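You operate a simulated robot arm through the tools that you are given. There is no shell and no other tool.

Carry out the task below with a simulated robot arm. There is one attempt and no reset: what you move stays moved.

## Task
Set up for washing: basin under the tap, water up to its white band, a wipe laid out.
Fine: tap shut; white wipe on the bench; leave the wipes tub open.
Where things are to end (x, y in the base frame): basin within 45 mm of [540, 420].

Only the result counts: the job must be done as asked and must still hold three seconds after the hand-in. Knocking over, shifting, dropping, spilling or breaking anything else fails it.

## Robot
A 7-joint arm with a fingered hand, fixed in place. Base frame: the origin is at the foot of the arm, x ahead of it, y to its left, z up. Readings come in mm, degrees, newtons and seconds.
With the tool pointing down near the work surface it reaches from about 340 to 840 mm from the base axis. Its first joint turns from -143.0 to 143.0 degrees. Payload 3 kg.
The tool frame sits at the grasp point between the pads (the TCP): z along the fingers, y along the line on which they close. The tips reach 26 mm beyond it. Largest opening 148 mm; the body of the gripper starts 73 mm behind the TCP. The gripper is a hand of 3 fingers: y runs from the thumb to the fingers, the wrist lies at [0, 0, -229] in the tool frame, and closing takes about 1.5 s.
Orientation is told as [roll, pitch, yaw] about the base's x, y, z axes, in that order, counted from this pose: with the fingers straight down and closing along the base's y, the tool's x points along the base's -x, its y along +y and its z along -z.

## Interface
- The arm moves only by the tool send_rows. Its argument "commands" is a list of rows, each a list of 3 entries, a list of its own where there are three numbers: the shift along the base's x, y, z in units of 50 mm (1.0 is 50 mm), then the turn, a rotation vector about the base's x, y, z in units of 6 degrees (1.0 is 6 degrees), then the closure, from 0 (fully open) to 1 (shut). In form: [[[x, y, z], [ax, ay, az], hand], ...]. A call has 1 to 20 rows; each row shifts and turns the commanded pose from where the row before left it. A call with a number of a shift or a turn outside -1 to 1 is refused whole. Each row takes 0.2 s and may step no farther than 50 mm and 8.6 degrees from the row before; otherwise, or with a gripper value out of range, the whole call is refused. Where a pose cannot be reached the arm comes as near as it can. A force on the tool above 40 N (or 10 N above the force at the start of the call, whichever is more), or a blocked arm, ends the call early, and 0.2 s more pass. The fingers move at their own pace (about 153 mm/s each) and stop on an object; they squeeze with about 22 N. The grip force told is the motor's: it shows also when the fingers shut on nothing. Time passes only in rows, and 0.2 s behind the last, so rows that do not move let the fingers close. It gives the time, the measured TCP pose, the force on the tool (base axes), the opening and the grip force at its end, in the units of the frame above (readings bear some noise), with the torque about the TCP (base axes, N m) and any sound that the robot's microphone picked up.
- Cameras (640 x 400 px; columns grow to the right, rows downward): "scene" is fixed at [61.2, -660.5, 1620.1]; the picture's right is [0.88, -0.48, 0.00], its down [-0.19, -0.34, -0.92] and it looks along [0.45, 0.81, -0.39] (base axes); focal length 331 px, centre (320, 200). "wrist" rides on the gripper at [68, -39, -90] in the tool frame; the picture's right is [0.50, 0.87, 0.00], its down [-0.65, 0.38, -0.65] and it looks along [-0.57, 0.33, 0.76] (tool axes); focal length 222 px, centre (320, 200). There is no depth. A picture from a camera that has moved, and an enlarged one, comes with that camera's place and axes in the base frame and with its lens. The place of the scene camera against the robot may be out by one fixed shift of up to 25 mm in any direction.
- get_image(camera): a new picture of that camera. It takes no simulated time.
- lift_body(by): slides the trunk up (or, below 0, down) by that many mm; the arm rides with it, the base frame stays. It gives what a move gives, with no picture.
- preshape(shape): the hand has 3 fingers and takes this shape, open, in about a second: jaw (thumb against the fingers, like two jaws); tri (thumb and two fingers); tip (a fingertip pinch); poke (one finger out to press); point (the index stretched); flat (the hand flat); cup (the hand cupped); fist (a fist). The gripper value then closes the fingers along that shape, each until it touches; the sizes above hold for jaw. It gives what a move gives, with no picture.
- zoom(camera, box): a new picture of the part [left, top, right, bottom] of that camera's present view, enlarged. It takes no simulated time.
- close_job(): hands the job in; it is judged then, once.

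Places have to be worked out from the pictures, the camera data and where the tool is seen. Open the gripper and draw the arm clear of the work before you hand the job in, unless the task says otherwise.

The tools are called after "Request:" as name(argument=value, ...) on one line, values as JSON. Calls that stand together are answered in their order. send_rows: Moves the arm, as the interface text tells. Its arguments: {"type":"object","properties":{"commands":{"type":"array","items":{"type":"array"}}},"required":["commands"]} The other tools are called the same way: lift_body (by) slides the trunk up or down; preshape (shape) gives the hand a shape; get_image (camera) takes a picture; zoom (camera, box) takes an enlarged picture of a part of a camera's view; close_job () hands the job in.

At the start:

```text
time: 0.0
ee_pos: [901.3, -74.2, 1344.6]
orientation: [0.0, -0.1, 0.0]
force: [0.1, 0.2, -1.0]
moment: [0.0, -0.01, -0.01]
gripper_width: 147.8
grip_force: 0.0
shape: jaw
trunk travel left (down, up): [-775.0, 115.0]
```

scene: 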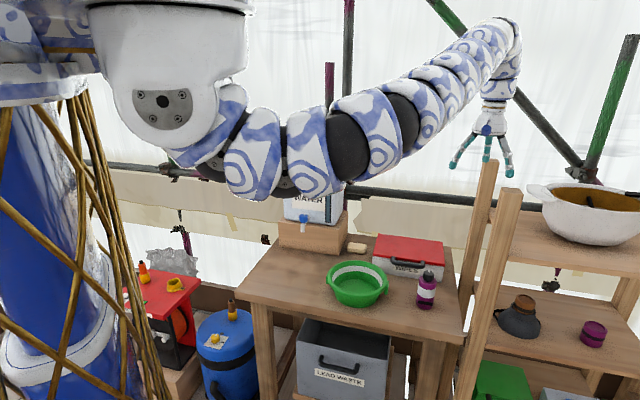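
wrist: 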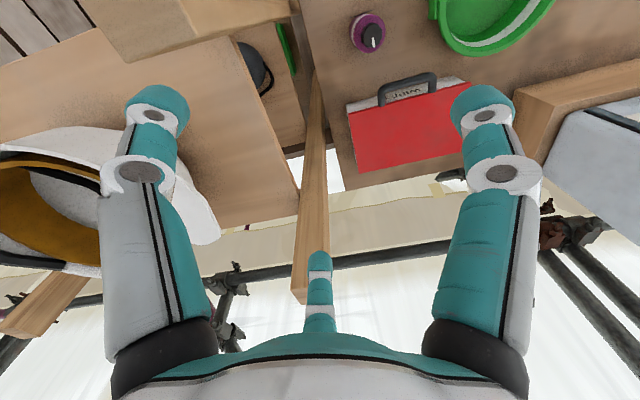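

The pictures show a bench with a green basin, a red wipes tub, a soap bar, a water container with a blue tap on a wooden block, and a purple bottle. I'll zoom in to see the details before moving anything.

Request:
zoom(camera="scene", box=[240, 180, 460, 320])

Request:
zoom(camera="scene", box=[270, 180, 370, 260])

Request:
zoom(camera="scene", box=[360, 220, 460, 310])

Request:
zoom(camera="wrist", box=[280, 0, 640, 220])

```text
2.86 times, centred on (350, 250) of scene
camera zoom: at [61.2, -660.5, 1620.1], right [0.88, -0.48, 0.0], down [-0.19, -0.34, -0.92], along [0.45, 0.81, -0.39], focal length 947 px, centre (234, 57)
```

zoom: 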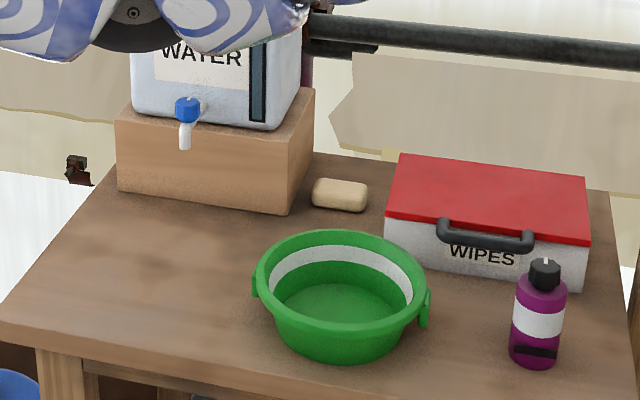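

```text
5.00 times, centred on (320, 220) of scene
camera zoom: at [61.2, -660.5, 1620.1], right [0.88, -0.48, 0.0], down [-0.19, -0.34, -0.92], along [0.45, 0.81, -0.39], focal length 1657 px, centre (320, 100)
```

zoom: 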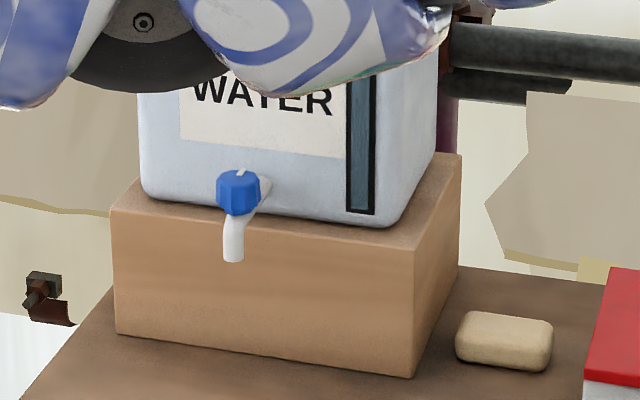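

```text
4.44 times, centred on (410, 265) of scene
camera zoom: at [61.2, -660.5, 1620.1], right [0.88, -0.48, 0.0], down [-0.19, -0.34, -0.92], along [0.45, 0.81, -0.39], focal length 1473 px, centre (-80, -89)
```

zoom: 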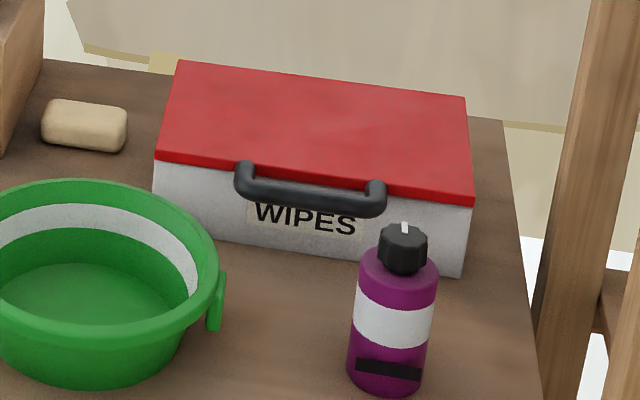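

```text
1.78 times, centred on (460, 110) of wrist
camera zoom: at [833.9, -113.5, 1434.5], right [-0.5, 0.87, 0.0], down [0.66, 0.38, 0.65], along [0.57, 0.33, -0.76], focal length 395 px, centre (71, 360)
```

zoom: 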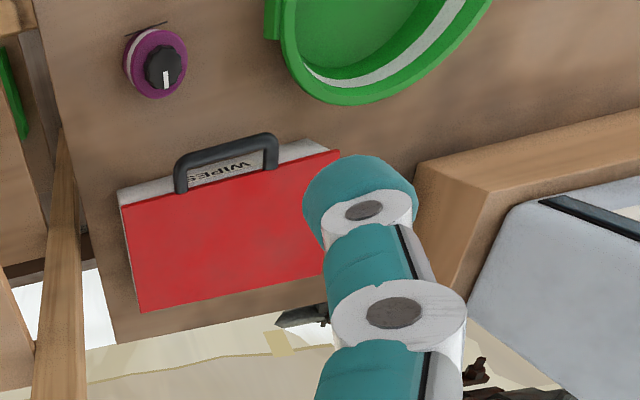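

I triangulate the bottle's cap near (820, -25, 980), so the bench is at roughly z 850, and the spout somewhere near (560, 370, 1000). To get better views I'll draw the hand back, staying high, and look with the wrist camera.

Request:
send_rows(commands=[[[-1, 0.3, 0], [0, 0, 0], 0], [[-1, 0.3, 0], [0, 0, 0], 0], [[-1, 0.3, 0], [0, 0, 0], 0], [[-1, 0.3, 0], [0, 0, 0], 0], [[-1, 0.3, 0], [0, 0, 0], 0], [[-1, 0.3, 0], [0, 0, 0], 0]])

Request:
get_image(camera="wrist")

Request:
get_image(camera="scene")

```text
refused: row 1 steps farther than a row can; nothing moved
```

```text
taken
camera wrist: at [833.9, -113.5, 1434.5], right [-0.5, 0.87, 0.0], down [0.66, 0.38, 0.65], along [0.57, 0.33, -0.76], focal length 222 px, centre (320, 200)
```

wrist: 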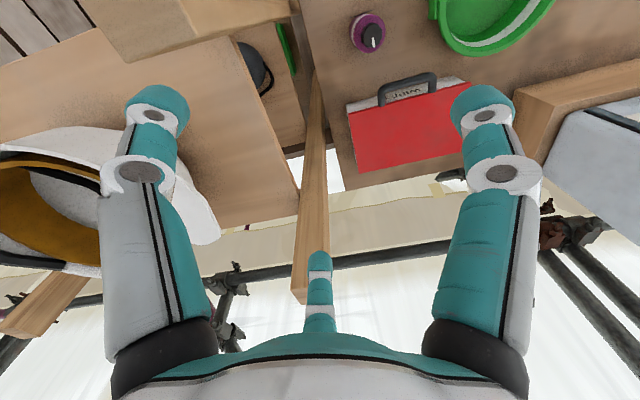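

```text
taken
```

scene: 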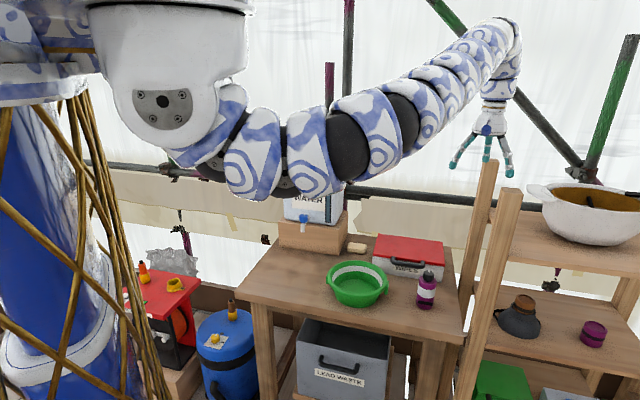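

The combined step exceeded 50 mm, so I repeat the retreat with slightly shorter steps.

Request:
send_rows(commands=[[[-0.95, 0.28, 0], [0, 0, 0], 0], [[-0.95, 0.28, 0], [0, 0, 0], 0], [[-0.95, 0.28, 0], [0, 0, 0], 0], [[-0.95, 0.28, 0], [0, 0, 0], 0], [[-0.95, 0.28, 0], [0, 0, 0], 0], [[-0.95, 0.28, 0], [0, 0, 0], 0]])

Request:
get_image(camera="wrist")

Request:
get_image(camera="scene")

```text
time: 1.4
ee_pos: [817.8, -51.7, 1343.2]
orientation: [0.0, 0.0, 0.0]
force: [0.6, 0.8, -0.9]
moment: [-0.01, -0.01, 0.01]
gripper_width: 147.6
grip_force: 0.0
shape: jaw
out of reach, approached as far as the arm can: row 2, 3, 4, 5, 6
trunk travel left (down, up): [-775.0, 115.0]
```

```text
taken
camera wrist: at [749.9, -91.2, 1433.6], right [-0.5, 0.87, 0.0], down [0.66, 0.38, 0.65], along [0.57, 0.33, -0.76], focal length 222 px, centre (320, 200)
```

wrist: 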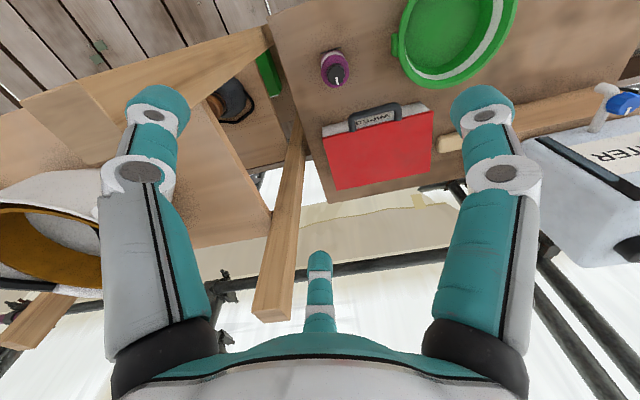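

```text
taken
```

scene: 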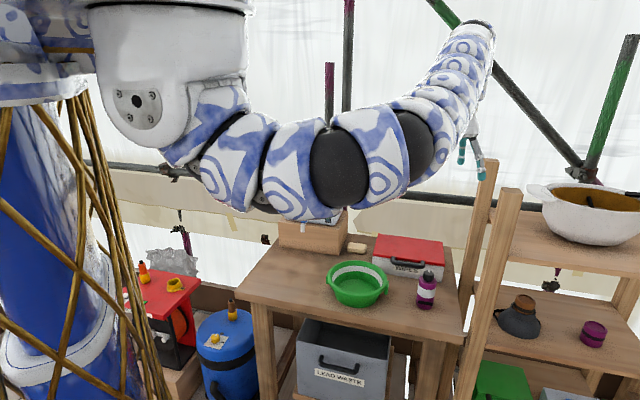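

The lid's front corners come out near (925, 10, 957) and (770, 190, 957), so the bench is turned about 40° and the tub lies near the edge of reach; the bench top is around z 848. I'll bring the hand lower and nearer to the base to get closer views of everything.

Request:
send_rows(commands=[[[-0.3, 0.4, -0.7], [0, 0, 0], 0], [[-0.5, 0.4, -0.7], [0, 0, 0], 0], [[-0.5, 0.4, -0.7], [0, 0, 0], 0], [[-0.5, 0.4, -0.7], [0, 0, 0], 0]])

Request:
get_image(camera="wrist")

Request:
get_image(camera="scene")

```text
time: 2.4
ee_pos: [809.9, -21.1, 1318.3]
orientation: [0.0, 0.2, -0.3]
force: [-0.9, -0.3, -0.2]
moment: [0.02, 0.01, -0.02]
gripper_width: 148.2
grip_force: 0.1
shape: jaw
out of reach, approached as far as the arm can: row 1, 2, 3, 4
trunk travel left (down, up): [-775.0, 115.0]
```

```text
taken
camera wrist: at [742.2, -60.6, 1407.3], right [-0.5, 0.87, 0.0], down [0.66, 0.38, 0.65], along [0.57, 0.33, -0.76], focal length 222 px, centre (320, 200)
```

wrist: 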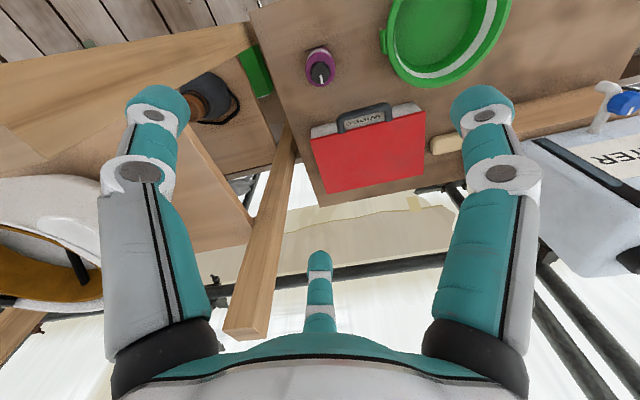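

```text
taken
```

scene: 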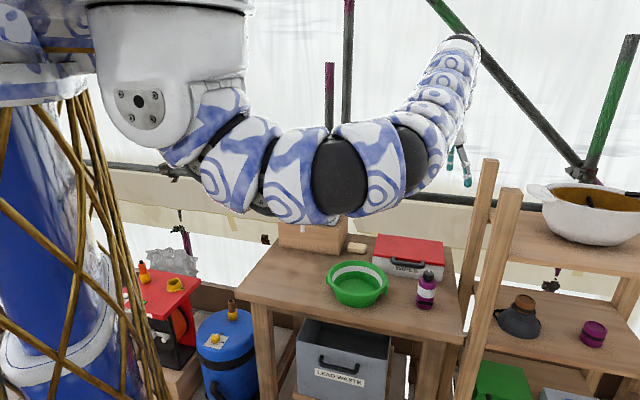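

The arm hangs with its elbow low, and moving inward at this height runs into its limits. I'll go out slightly and down to see whether lower poses open up, keeping well above the bottle (top near z 980).

Request:
send_rows(commands=[[[0.5, 0.4, -0.5], [0, 0, 0], 0], [[0.3, 0.4, -0.8], [0, 0, 0], 0], [[0, 0.4, -0.8], [0, 0, 0], 0], [[0, 0.4, -0.8], [0, 0, 0], 0]])

Request:
get_image(camera="scene")

```text
time: 3.4
ee_pos: [850.4, 60.6, 1171.0]
orientation: [0.0, 0.0, -0.1]
force: [-0.7, -0.5, 0.9]
moment: [0.0, 0.02, -0.01]
gripper_width: 147.9
grip_force: 0.0
shape: jaw
trunk travel left (down, up): [-775.0, 115.0]
```

```text
taken
```

scene: 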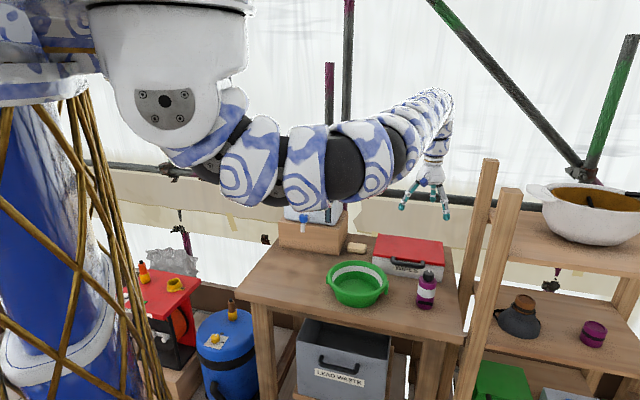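

That works: the TCP is at (850, 61, 1171). I take a wrist view here, then move inward at this height.

Request:
get_image(camera="wrist")

Request:
send_rows(commands=[[[-0.9, 0, -0.2], [0, 0, 0], 0], [[-0.9, 0, -0.2], [0, 0, 0], 0], [[-0.9, 0, 0], [0, 0, 0], 0], [[-0.9, 0, 0], [0, 0, 0], 0]])

Request:
get_image(camera="scene")

Request:
get_image(camera="wrist")

```text
taken
camera wrist: at [782.7, 21.3, 1261.2], right [-0.5, 0.87, 0.0], down [0.66, 0.38, 0.65], along [0.57, 0.33, -0.76], focal length 222 px, centre (320, 200)
```

wrist: 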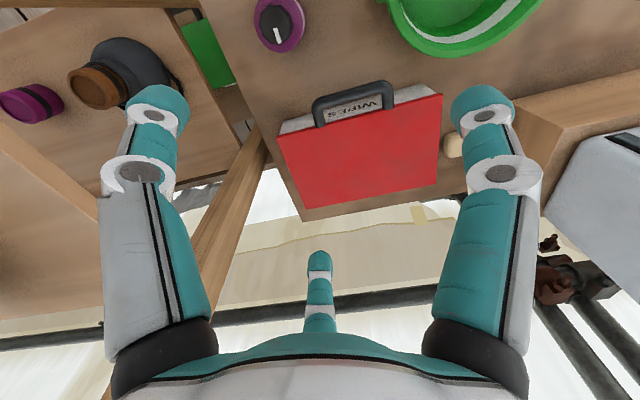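

```text
time: 4.4
ee_pos: [775.7, 94.1, 1130.8]
orientation: [0.1, 0.1, -0.1]
force: [0.5, 0.1, -0.7]
moment: [-0.01, 0.0, -0.01]
gripper_width: 148.0
grip_force: 0.0
shape: jaw
out of reach, approached as far as the arm can: row 2, 3, 4
trunk travel left (down, up): [-775.0, 115.0]
```

```text
taken
```

scene: 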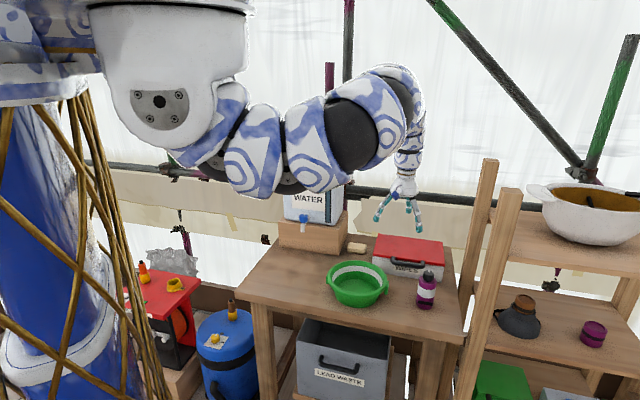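

```text
taken
camera wrist: at [707.6, 55.8, 1221.2], right [-0.5, 0.87, 0.0], down [0.66, 0.38, 0.65], along [0.56, 0.33, -0.76], focal length 222 px, centre (320, 200)
```

wrist: 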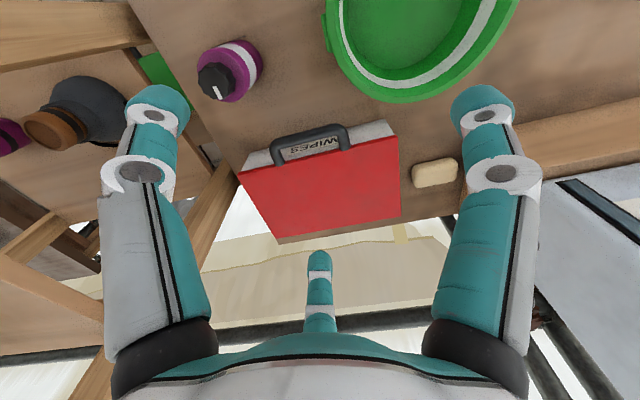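

The arm has now bent into an elbow-up posture, and comparing the last two wrist views puts the lid top at about z 912, the bottle at (815, -12, cap 960), and the bench nearer z 815. I continue inward to get views of the basin and tap.

Request:
send_rows(commands=[[[-0.9, 0, 0], [0, 0, 0], 0], [[-0.9, 0, 0], [0, 0, 0], 0], [[-0.9, 0, 0], [0, 0, 0], 0], [[-0.9, 0, 0], [0, 0, 0], 0]])

Request:
get_image(camera="scene")

Request:
get_image(camera="wrist")

```text
time: 5.4
ee_pos: [724.9, 163.7, 1086.3]
orientation: [-0.1, 0.1, -0.2]
force: [-0.7, -0.8, -0.6]
moment: [0.0, 0.01, 0.01]
gripper_width: 148.1
grip_force: 0.1
shape: jaw
out of reach, approached as far as the arm can: row 1, 2, 3, 4
trunk travel left (down, up): [-775.0, 115.0]
```

```text
taken
```

scene: 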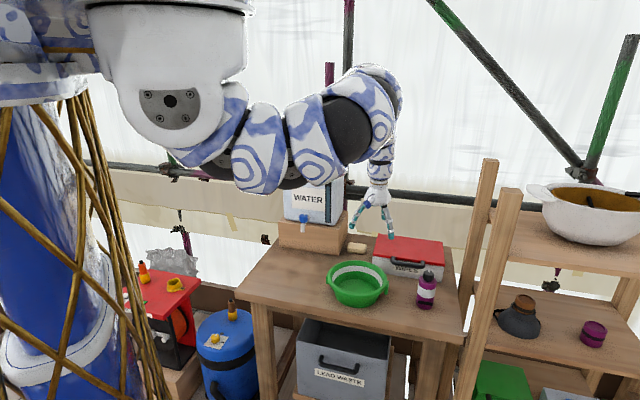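

```text
taken
camera wrist: at [656.7, 124.5, 1176.4], right [-0.5, 0.87, 0.0], down [0.66, 0.38, 0.65], along [0.57, 0.33, -0.76], focal length 222 px, centre (320, 200)
```

wrist: 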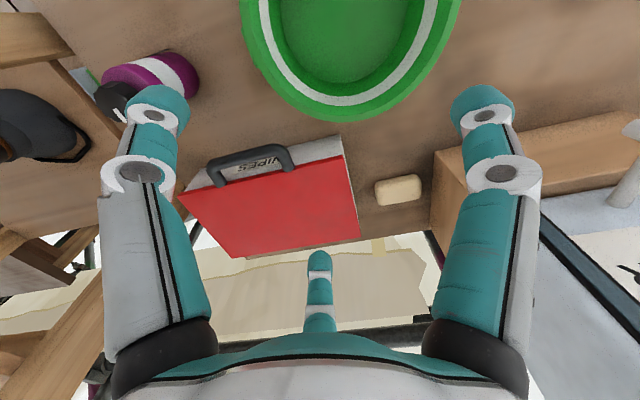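

The hand is sliding along an inner limit of its reach. Raising the trunk should let the arm hang deeper and come nearer, so I lift it by 100 mm.

Request:
lift_body(by=100)

Request:
send_rows(commands=[[[-0.2, 0, -0.8], [0, 0, 0], 0], [[-0.4, 0, -0.8], [0, 0, 0], 0], [[-0.6, 0, -0.6], [0, 0, 0], 0], [[-0.8, 0, 0], [0, 0, 0], 0], [[-0.8, 0, 0], [0, 0, 0], 0]])

Request:
get_image(camera="scene")

Request:
get_image(camera="wrist")

```text
time: 6.7
ee_pos: [724.7, 163.8, 1187.5]
orientation: [-0.1, 0.1, -0.1]
force: [-0.2, 0.2, 0.6]
moment: [0.03, 0.03, 0.01]
gripper_width: 148.0
grip_force: 0.0
shape: jaw
trunk travel left (down, up): [-875.0, 15.0]
```

```text
time: 7.9
ee_pos: [616.5, 179.5, 1059.2]
orientation: [-0.1, 0.1, 0.0]
force: [0.0, -0.2, 0.3]
moment: [0.01, -0.01, 0.01]
gripper_width: 147.9
grip_force: 0.1
shape: jaw
out of reach, approached as far as the arm can: row 4, 5
trunk travel left (down, up): [-875.0, 15.0]
```

```text
taken
```

scene: 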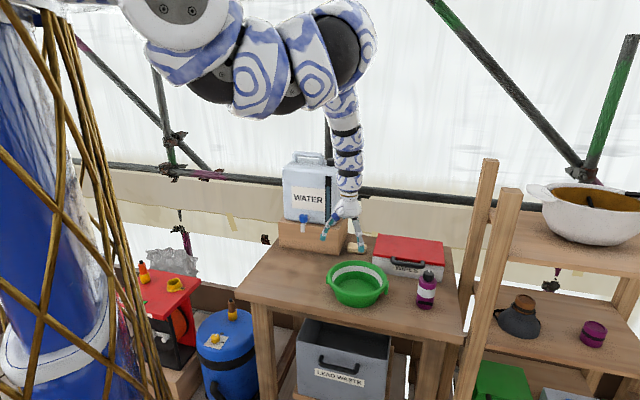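

```text
taken
camera wrist: at [549.2, 141.3, 1149.9], right [-0.5, 0.87, 0.0], down [0.66, 0.38, 0.65], along [0.56, 0.32, -0.76], focal length 222 px, centre (320, 200)
```

wrist: 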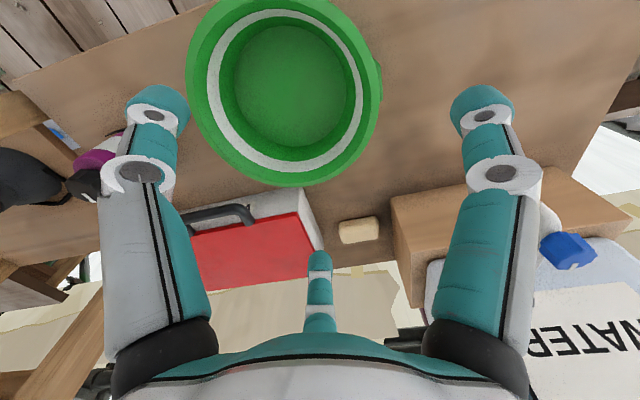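

Now the basin, soap, tub, tap and water container are all in view from (616, 180, 1059). I zoom in on the basin and the tap to measure them.

Request:
zoom(camera="wrist", box=[160, 0, 420, 200])

Request:
zoom(camera="scene", box=[270, 150, 370, 250])

Request:
zoom(camera="wrist", box=[480, 150, 640, 350])

Request:
zoom(camera="scene", box=[310, 235, 410, 315])

```text
2.00 times, centred on (290, 100) of wrist
camera zoom: at [549.2, 141.3, 1149.9], right [-0.5, 0.87, 0.0], down [0.66, 0.38, 0.65], along [0.56, 0.32, -0.76], focal length 444 px, centre (380, 400)
```

zoom: 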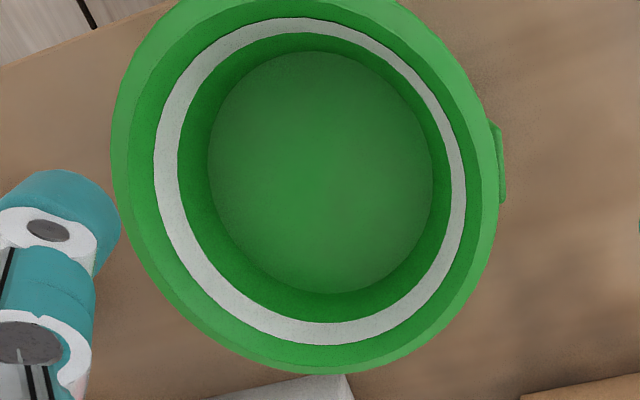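

```text
4.00 times, centred on (320, 200) of scene
camera zoom: at [61.2, -660.5, 1620.1], right [0.88, -0.48, 0.0], down [-0.19, -0.34, -0.92], along [0.45, 0.81, -0.39], focal length 1326 px, centre (320, 200)
```

zoom: 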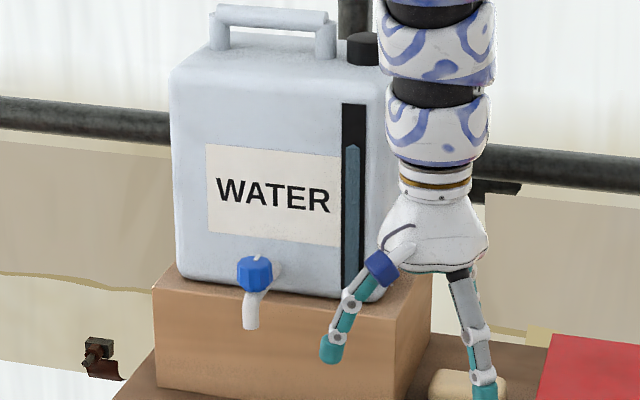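

```text
2.00 times, centred on (560, 250) of wrist
camera zoom: at [549.2, 141.3, 1149.9], right [-0.5, 0.87, 0.0], down [0.66, 0.38, 0.65], along [0.56, 0.32, -0.76], focal length 444 px, centre (-160, 100)
```

zoom: 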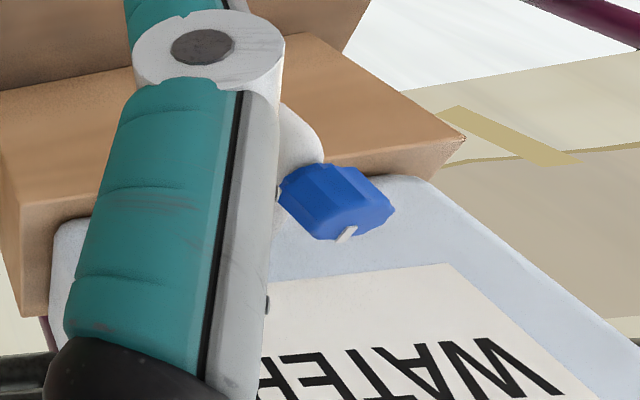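

```text
5.00 times, centred on (360, 275) of scene
camera zoom: at [61.2, -660.5, 1620.1], right [0.88, -0.48, 0.0], down [-0.19, -0.34, -0.92], along [0.45, 0.81, -0.39], focal length 1657 px, centre (120, -175)
```

zoom: 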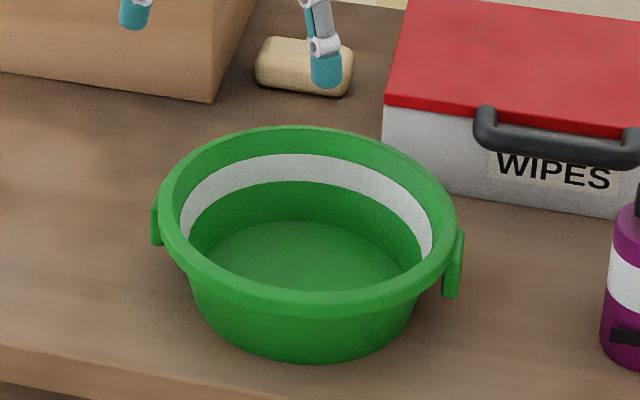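

Triangulating from several views: tap knob near (584, 458, 1010), spout tip near (569, 445, 961), basin centre near (646, 153) with rim radius about 105 and rim height about z 893, bench at about z 822. Before gripping anything I'll check how the fingers close, in free air.

Request:
send_rows(commands=[[[0, 0, 0], [0, 0, 0], 0.6], [[0, 0, 0], [0, 0, 0], 0.6], [[0, 0, 0], [0, 0, 0], 0.6], [[0, 0, 0], [0, 0, 0], 0.6], [[0, 0, 0], [0, 0, 0], 0.6]])

Request:
get_image(camera="wrist")

Request:
zoom(camera="scene", box=[300, 170, 400, 260])

Request:
send_rows(commands=[[[0, 0, 0], [0, 0, 0], 1], [[0, 0, 0], [0, 0, 0], 1], [[0, 0, 0], [0, 0, 0], 1], [[0, 0, 0], [0, 0, 0], 1], [[0, 0, 0], [0, 0, 0], 1]])

Request:
get_image(camera="wrist")

Request:
zoom(camera="scene", box=[300, 170, 400, 260])

```text
time: 9.1
ee_pos: [616.1, 179.4, 1058.4]
orientation: [-0.2, 0.3, -0.1]
force: [-0.4, 0.0, 0.7]
moment: [0.0, 0.0, -0.01]
gripper_width: 59.5
grip_force: 0.0
shape: jaw
trunk travel left (down, up): [-875.0, 15.0]
```

```text
taken
camera wrist: at [549.0, 140.9, 1149.9], right [-0.5, 0.87, 0.0], down [0.66, 0.38, 0.65], along [0.56, 0.32, -0.76], focal length 222 px, centre (320, 200)
```

wrist: 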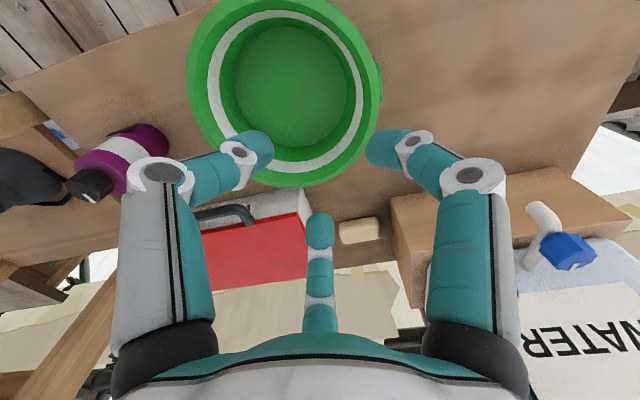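

```text
4.44 times, centred on (350, 215) of scene
camera zoom: at [61.2, -660.5, 1620.1], right [0.88, -0.48, 0.0], down [-0.19, -0.34, -0.92], along [0.45, 0.81, -0.39], focal length 1473 px, centre (187, 133)
```

zoom: 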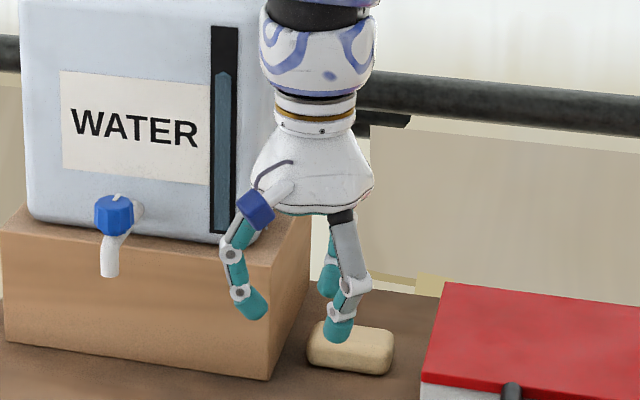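

```text
time: 10.3
ee_pos: [616.4, 179.7, 1060.5]
orientation: [-0.2, 0.3, 0.0]
force: [-0.2, 0.5, -0.1]
moment: [0.0, 0.0, 0.02]
gripper_width: 0.0
grip_force: 22.1
shape: jaw
trunk travel left (down, up): [-875.0, 15.0]
```

```text
taken
camera wrist: at [549.1, 140.8, 1150.0], right [-0.5, 0.87, 0.0], down [0.66, 0.38, 0.65], along [0.56, 0.32, -0.76], focal length 222 px, centre (320, 200)
```

wrist: 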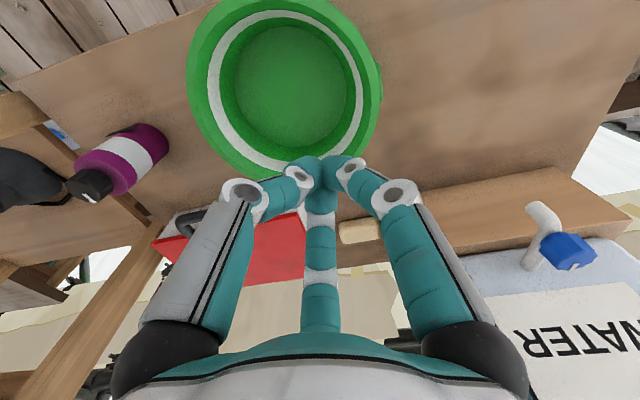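

```text
4.44 times, centred on (350, 215) of scene
camera zoom: at [61.2, -660.5, 1620.1], right [0.88, -0.48, 0.0], down [-0.19, -0.34, -0.92], along [0.45, 0.81, -0.39], focal length 1473 px, centre (187, 133)
```

zoom: 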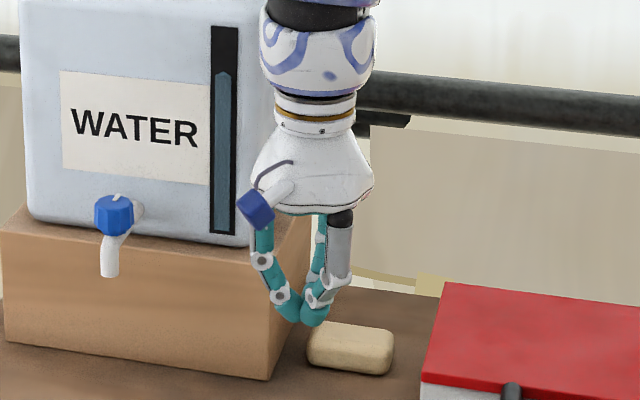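

The three fingers converge to the centre. The tap is now unobstructed in the wrist view, so I zoom in on it.

Request:
zoom(camera="wrist", box=[500, 180, 640, 290])

Request:
zoom(camera="scene", box=[290, 205, 330, 240])

```text
3.64 times, centred on (570, 235) of wrist
camera zoom: at [549.1, 140.8, 1150.0], right [-0.5, 0.87, 0.0], down [0.66, 0.38, 0.65], along [0.56, 0.32, -0.76], focal length 808 px, centre (-589, 73)
```

zoom: 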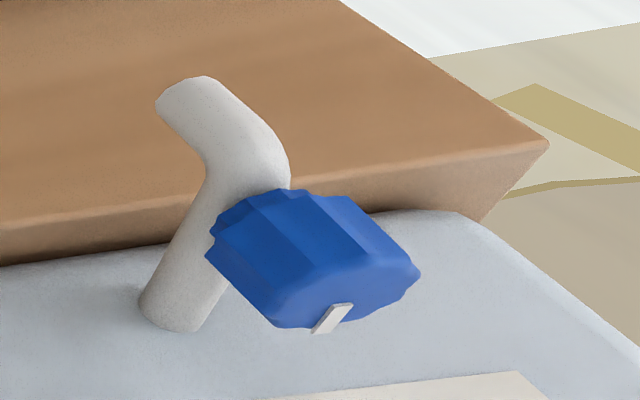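

```text
11.43 times, centred on (310, 222) of scene
camera zoom: at [61.2, -660.5, 1620.1], right [0.88, -0.48, 0.0], down [-0.19, -0.34, -0.92], along [0.45, 0.81, -0.39], focal length 3788 px, centre (434, -57)
```

zoom: 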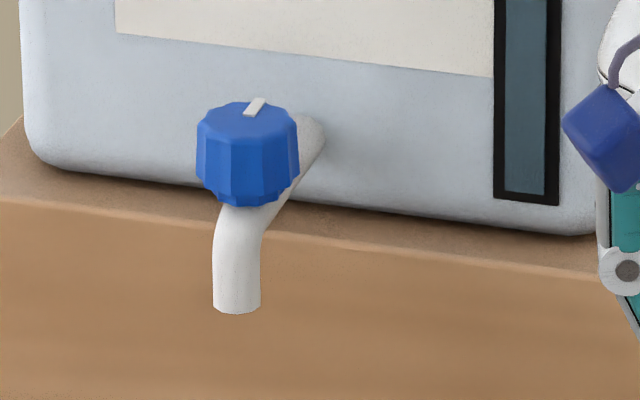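

The knob sits on top of a spout with a vertical axis: knob centre about (586, 467, 1006), 37 mm wide, spout tip about (578, 460, 946), and its white mark points at the container while no water runs. I'll first move the basin: I turn the hand 45° so it closes across the basin's robot-side rim, which I put at about (571, 78).

Request:
send_rows(commands=[[[-0.11, -0.25, -0.15], [0, 0, -0.94], 0.5], [[-0.11, -0.25, -0.15], [0, 0, -0.94], 0.5], [[-0.11, -0.25, -0.15], [0, 0, -0.94], 0.5], [[-0.11, -0.25, -0.15], [0, 0, -0.94], 0.5], [[-0.11, -0.25, -0.15], [0, 0, -0.94], 0.5], [[-0.11, -0.25, -0.15], [0, 0, -0.94], 0.5], [[-0.11, -0.25, -0.15], [0, 0, -0.94], 0.5], [[-0.11, -0.25, -0.15], [0, 0, -0.92], 0.5]])

Request:
get_image(camera="wrist")

Request:
zoom(camera="scene", box=[260, 150, 440, 320])

```text
time: 12.1
ee_pos: [631.6, 161.6, 1059.7]
orientation: [-0.2, 0.2, -45.1]
force: [0.9, -0.2, -0.2]
moment: [-0.01, 0.02, 0.01]
gripper_width: 73.9
grip_force: 0.1
shape: jaw
out of reach, approached as far as the arm can: row 1, 2, 3, 4, 5, 6, 7, 8
trunk travel left (down, up): [-875.0, 15.0]
```

```text
taken
camera wrist: at [556.4, 181.7, 1149.9], right [0.26, 0.97, 0.0], down [0.73, -0.2, 0.65], along [0.63, -0.17, -0.76], focal length 222 px, centre (320, 200)
```

wrist: 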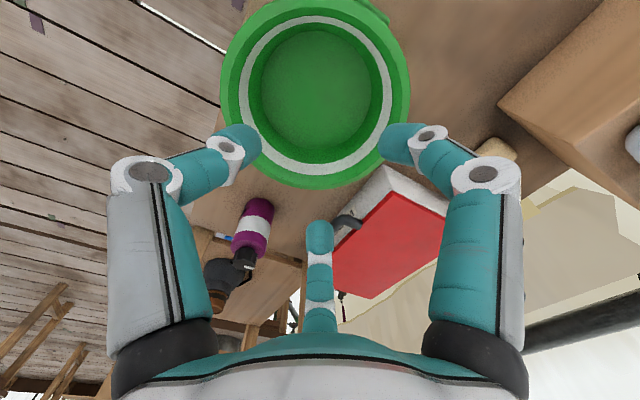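

```text
2.35 times, centred on (350, 235) of scene
camera zoom: at [61.2, -660.5, 1620.1], right [0.88, -0.48, 0.0], down [-0.19, -0.34, -0.92], along [0.45, 0.81, -0.39], focal length 780 px, centre (249, 118)
```

zoom: 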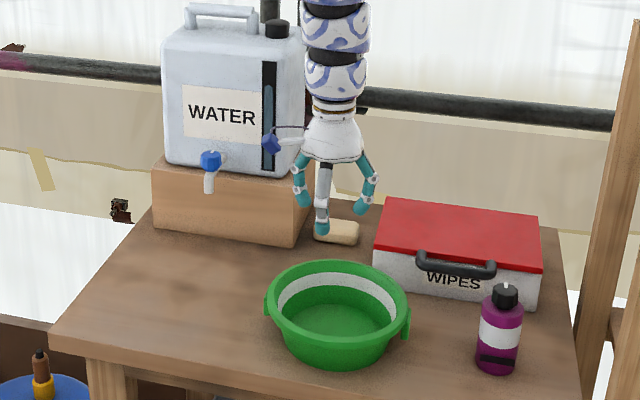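

Yaw -45° was reached, but the arm is at its inner limit at this height. I lower to about z 960 (fingertips still 40 mm above the rim) and then move inward.

Request:
send_rows(commands=[[[0, 0, -0.7], [0, 0, 0], 0.5], [[0, 0, -0.7], [0, 0, 0], 0.5], [[-0.2, -0.3, -0.3], [0, 0, 0], 0.5], [[-0.4, -0.5, -0.2], [0, 0, 0], 0.5], [[-0.4, -0.5, -0.1], [0, 0, 0], 0.5]])

Request:
get_image(camera="wrist")

Request:
zoom(camera="scene", box=[260, 150, 440, 320])

```text
time: 13.3
ee_pos: [589.4, 104.6, 951.8]
orientation: [-0.1, 0.1, -45.2]
force: [-0.4, 0.5, 0.1]
moment: [-0.01, 0.04, 0.01]
gripper_width: 73.6
grip_force: 0.1
shape: jaw
out of reach, approached as far as the arm can: row 5
trunk travel left (down, up): [-875.0, 15.0]
```

```text
taken
camera wrist: at [515.4, 123.2, 1042.4], right [0.26, 0.97, 0.0], down [0.73, -0.2, 0.65], along [0.63, -0.17, -0.76], focal length 222 px, centre (320, 200)
```

wrist: 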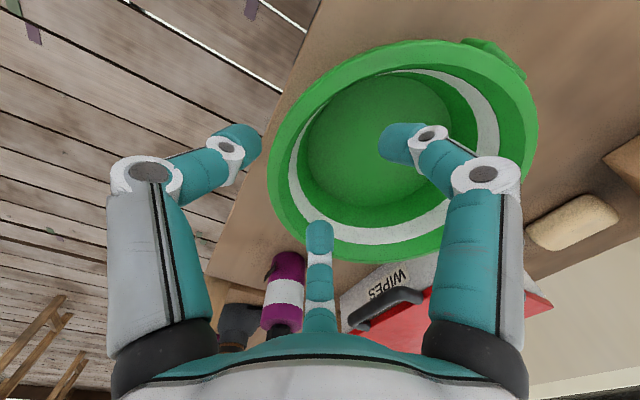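

```text
2.35 times, centred on (350, 235) of scene
camera zoom: at [61.2, -660.5, 1620.1], right [0.88, -0.48, 0.0], down [-0.19, -0.34, -0.92], along [0.45, 0.81, -0.39], focal length 780 px, centre (249, 118)
```

zoom: 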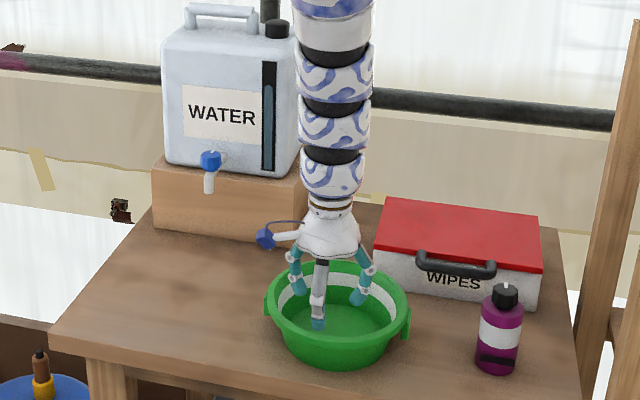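

The inner reach limit is close to the front rim point, so I'll instead take the rim at its -y side near (647, 50), which has more reach margin both here and at the goal. I turn back to yaw 0 and move above that point.

Request:
send_rows(commands=[[[0.14, -0.14, 0.1], [0, 0, 0.94], 0.5], [[0.14, -0.14, 0.1], [0, 0, 0.94], 0.5], [[0.14, -0.14, 0], [0, 0, 0.94], 0.5], [[0.14, -0.14, 0], [0, 0, 0.94], 0.5], [[0.14, -0.14, 0], [0, 0, 0.94], 0.5], [[0.14, -0.14, 0], [0, 0, 0.94], 0.5], [[0.14, -0.14, 0], [0, 0, 0.94], 0.5], [[0.14, -0.12, 0], [0, 0, 0.95], 0.5]])

Request:
get_image(camera="wrist")

Request:
zoom(camera="scene", box=[300, 200, 420, 310])

```text
time: 15.1
ee_pos: [644.9, 45.9, 962.6]
orientation: [-0.1, 0.1, 0.2]
force: [0.8, -0.4, -0.8]
moment: [0.0, 0.03, 0.04]
gripper_width: 73.7
grip_force: 0.0
shape: jaw
trunk travel left (down, up): [-875.0, 15.0]
```

```text
taken
camera wrist: at [578.8, 6.8, 1052.4], right [-0.5, 0.86, 0.0], down [0.66, 0.38, 0.65], along [0.56, 0.33, -0.76], focal length 222 px, centre (320, 200)
```

wrist: 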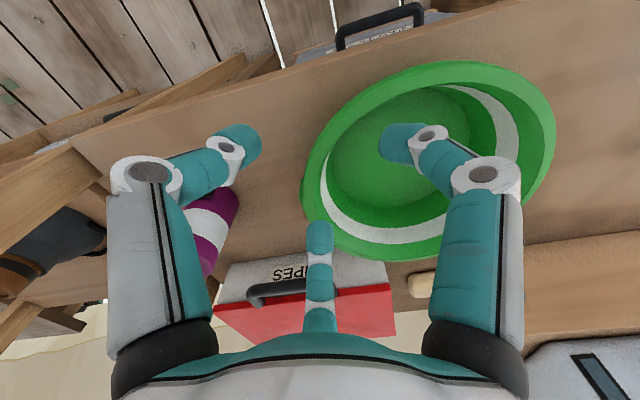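

```text
3.64 times, centred on (360, 255) of scene
camera zoom: at [61.2, -660.5, 1620.1], right [0.88, -0.48, 0.0], down [-0.19, -0.34, -0.92], along [0.45, 0.81, -0.39], focal length 1205 px, centre (174, 0)
```

zoom: 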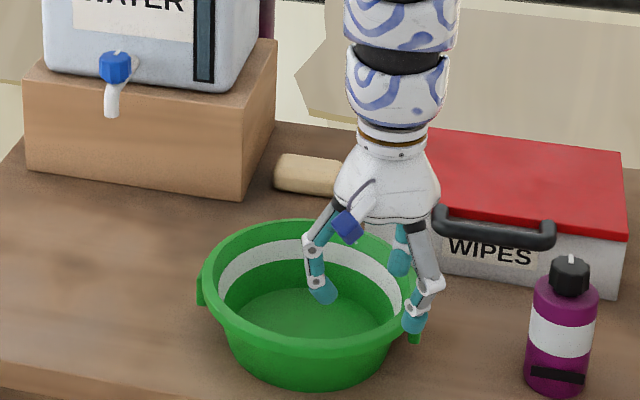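

The thumb is outside and two fingers inside the rim, but the inner fingers would be close to the curved wall. I narrow the hand to 0.62 and shift 12 mm inward in y before lowering.

Request:
send_rows(commands=[[[0.04, 0.24, 0], [0, 0, 0], 0.62], [[0, 0, 0], [0, 0, 0], 0.62], [[0, 0, -0.5], [0, 0, 0], 0.62], [[0, 0, 0], [0, 0, 0], 0.62]])

Request:
get_image(camera="wrist")

Request:
zoom(camera="scene", box=[320, 230, 400, 310])

```text
time: 16.1
ee_pos: [648.2, 58.9, 936.8]
orientation: [0.0, 0.1, 0.1]
force: [0.5, -0.3, -0.7]
moment: [0.09, -0.05, 0.0]
gripper_width: 56.4
grip_force: 0.0
shape: jaw
trunk travel left (down, up): [-875.0, 15.0]
```

```text
taken
camera wrist: at [580.5, 19.5, 1027.2], right [-0.5, 0.86, 0.0], down [0.66, 0.38, 0.65], along [0.56, 0.33, -0.76], focal length 222 px, centre (320, 200)
```

wrist: 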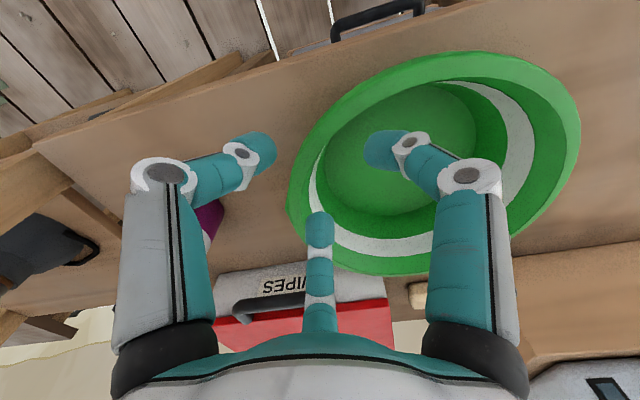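

```text
5.00 times, centred on (360, 270) of scene
camera zoom: at [61.2, -660.5, 1620.1], right [0.88, -0.48, 0.0], down [-0.19, -0.34, -0.92], along [0.45, 0.81, -0.39], focal length 1657 px, centre (120, -150)
```

zoom: 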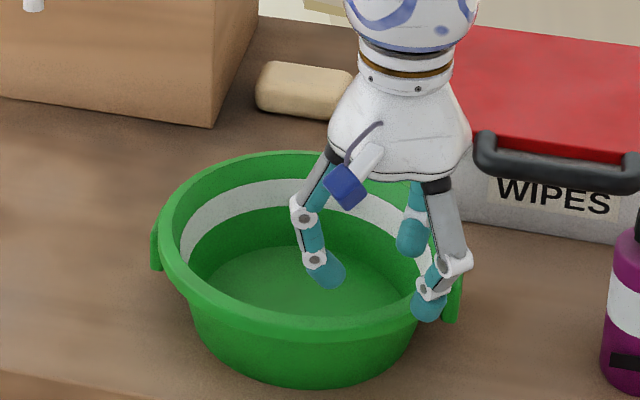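

The thumb is about 15 mm outside the lip and the fingers are inside. I lower in small steps to TCP z about 883, watching the force.

Request:
send_rows(commands=[[[0, 0, -0.36], [0, 0, 0], 0.62], [[0, 0, -0.36], [0, 0, 0], 0.62], [[0, 0, -0.36], [0, 0, 0], 0.62], [[0, 0, 0], [0, 0, 0], 0.62]])

Request:
get_image(camera="wrist")

Request:
zoom(camera="scene", box=[320, 230, 400, 310])

```text
time: 17.1
ee_pos: [648.2, 58.8, 883.3]
orientation: [0.0, 0.1, 0.0]
force: [0.0, 0.6, -0.2]
moment: [0.0, -0.06, 0.01]
gripper_width: 56.5
grip_force: 0.2
shape: jaw
trunk travel left (down, up): [-875.0, 15.0]
```

```text
taken
camera wrist: at [581.7, 19.7, 972.6], right [-0.5, 0.86, 0.0], down [0.66, 0.38, 0.65], along [0.56, 0.33, -0.76], focal length 222 px, centre (320, 200)
```

wrist: 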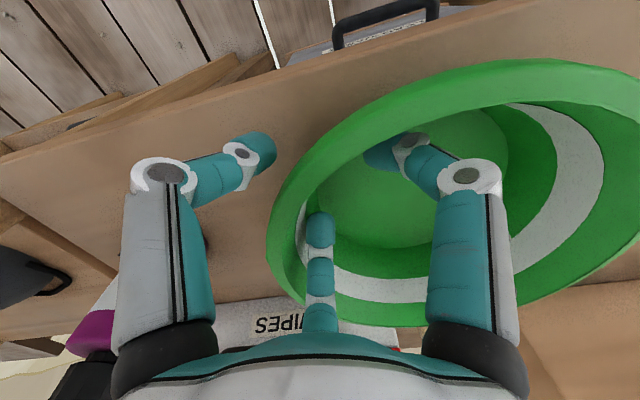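

```text
5.00 times, centred on (360, 270) of scene
camera zoom: at [61.2, -660.5, 1620.1], right [0.88, -0.48, 0.0], down [-0.19, -0.34, -0.92], along [0.45, 0.81, -0.39], focal length 1657 px, centre (120, -150)
```

zoom: 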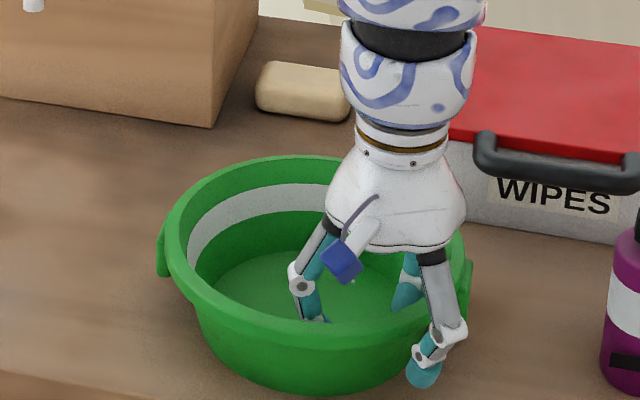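

The hand straddles the rim now (the basin nudged by only a few mm). I close the hand on the wall, shifting slightly outward to centre on it.

Request:
send_rows(commands=[[[0, -0.12, 0], [0, 0, 0], 0.8], [[0, 0, 0], [0, 0, 0], 1], [[0, 0, 0], [0, 0, 0], 1], [[0, 0, 0], [0, 0, 0], 1], [[0, 0, 0], [0, 0, 0], 1], [[0, 0, 0], [0, 0, 0], 1]])

Request:
get_image(camera="wrist")

Request:
zoom(camera="scene", box=[320, 230, 400, 310])

```text
time: 18.5
ee_pos: [649.2, 52.8, 882.6]
orientation: [-0.1, 0.1, 0.1]
force: [0.4, -1.4, 0.6]
moment: [0.15, 0.06, 0.05]
gripper_width: 7.9
grip_force: 21.9
shape: jaw
trunk travel left (down, up): [-875.0, 15.0]
```

```text
taken
camera wrist: at [581.5, 13.0, 972.7], right [-0.5, 0.86, 0.0], down [0.66, 0.38, 0.65], along [0.56, 0.33, -0.76], focal length 222 px, centre (320, 200)
```

wrist: 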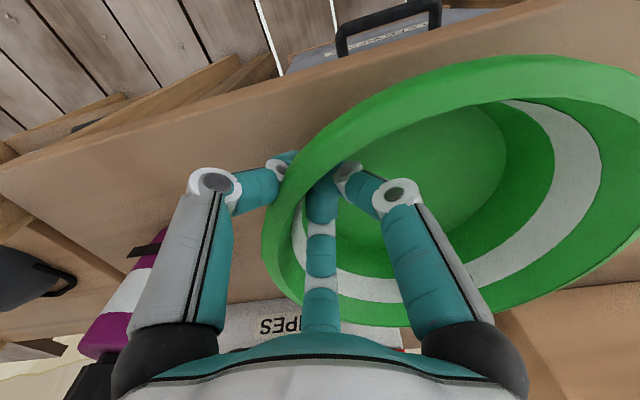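

```text
5.00 times, centred on (360, 270) of scene
camera zoom: at [61.2, -660.5, 1620.1], right [0.88, -0.48, 0.0], down [-0.19, -0.34, -0.92], along [0.45, 0.81, -0.39], focal length 1657 px, centre (120, -150)
```

zoom: 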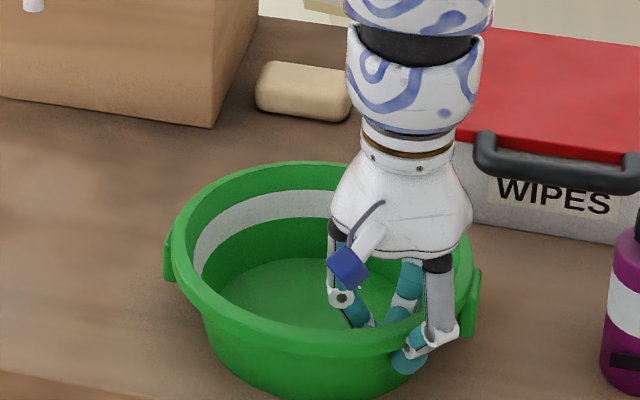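

The hand holds the wall with an 8 mm opening at 22 N. I lift by 20 mm and check that the basin comes up level.

Request:
send_rows(commands=[[[0, 0, 0.2], [0, 0, 0], 1], [[0, 0, 0.2], [0, 0, 0], 1], [[0, 0, 0], [0, 0, 0], 1]])

Request:
zoom(camera="scene", box=[300, 210, 420, 310])

Request:
get_image(camera="wrist")

```text
time: 19.3
ee_pos: [647.8, 53.4, 901.8]
orientation: [-0.1, 0.0, 0.1]
force: [-0.3, 0.0, -0.4]
moment: [0.04, 0.03, 0.07]
gripper_width: 7.4
grip_force: 21.8
shape: jaw
trunk travel left (down, up): [-875.0, 15.0]
```

```text
4.00 times, centred on (360, 260) of scene
camera zoom: at [61.2, -660.5, 1620.1], right [0.88, -0.48, 0.0], down [-0.19, -0.34, -0.92], along [0.45, 0.81, -0.39], focal length 1326 px, centre (160, -40)
```

zoom: 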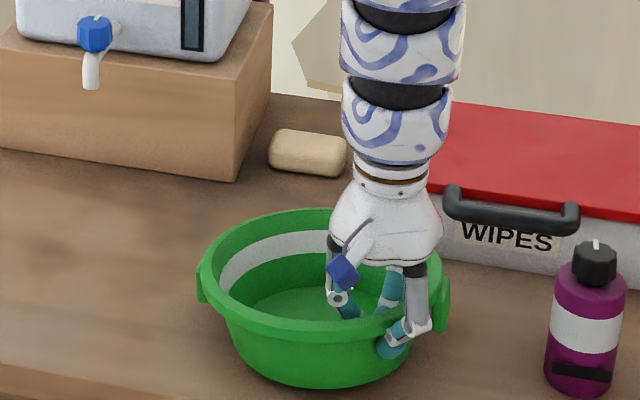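

```text
taken
camera wrist: at [581.1, 13.5, 992.5], right [-0.5, 0.86, 0.0], down [0.66, 0.38, 0.65], along [0.56, 0.33, -0.76], focal length 222 px, centre (320, 200)
```

wrist: 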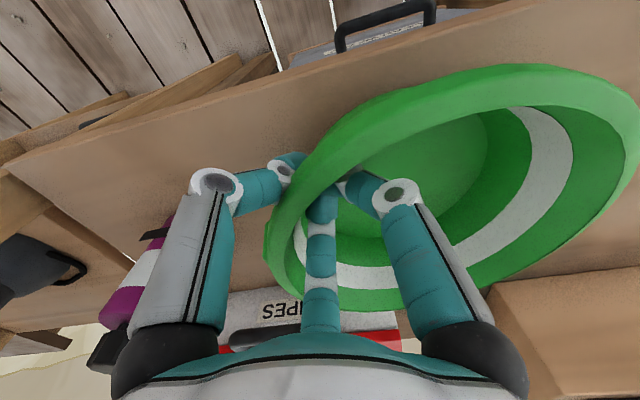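

The gripped side rose but the far side still rests on the bench, so the basin tilts when lifted. I'll set it flat again (about 2 mm up) and slide it along the clear bench toward the tap, half way first.

Request:
send_rows(commands=[[[0, 0, -0.18], [0, 0, 0], 1], [[0, 0, -0.16], [0, 0, 0], 1], [[-0.18, 0.44, 0], [0, 0, 0], 1], [[-0.18, 0.44, 0], [0, 0, 0], 1], [[-0.18, 0.44, 0], [0, 0, 0], 1], [[-0.18, 0.44, 0], [0, 0, 0], 1], [[0, 0, 0], [0, 0, 0], 1]])

Request:
zoom(camera="scene", box=[280, 200, 420, 310])

Request:
get_image(camera="wrist")

```text
time: 20.9
ee_pos: [611.9, 142.0, 885.1]
orientation: [-0.1, 0.3, 0.1]
force: [-0.5, -0.5, 1.0]
moment: [0.16, 0.0, -0.01]
gripper_width: 7.3
grip_force: 21.9
shape: jaw
trunk travel left (down, up): [-875.0, 15.0]
```

```text
3.64 times, centred on (350, 255) of scene
camera zoom: at [61.2, -660.5, 1620.1], right [0.88, -0.48, 0.0], down [-0.19, -0.34, -0.92], along [0.45, 0.81, -0.39], focal length 1205 px, centre (211, 0)
```

zoom: 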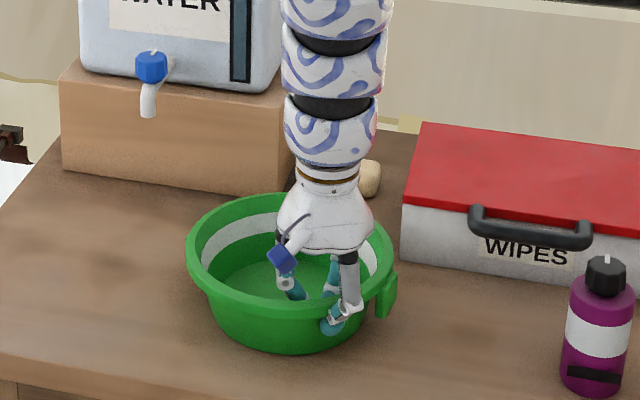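

```text
taken
camera wrist: at [544.3, 102.3, 975.4], right [-0.5, 0.86, 0.0], down [0.66, 0.38, 0.65], along [0.56, 0.33, -0.76], focal length 222 px, centre (320, 200)
```

wrist: 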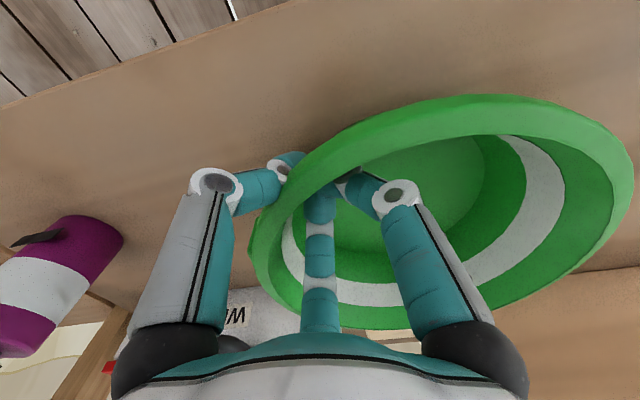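

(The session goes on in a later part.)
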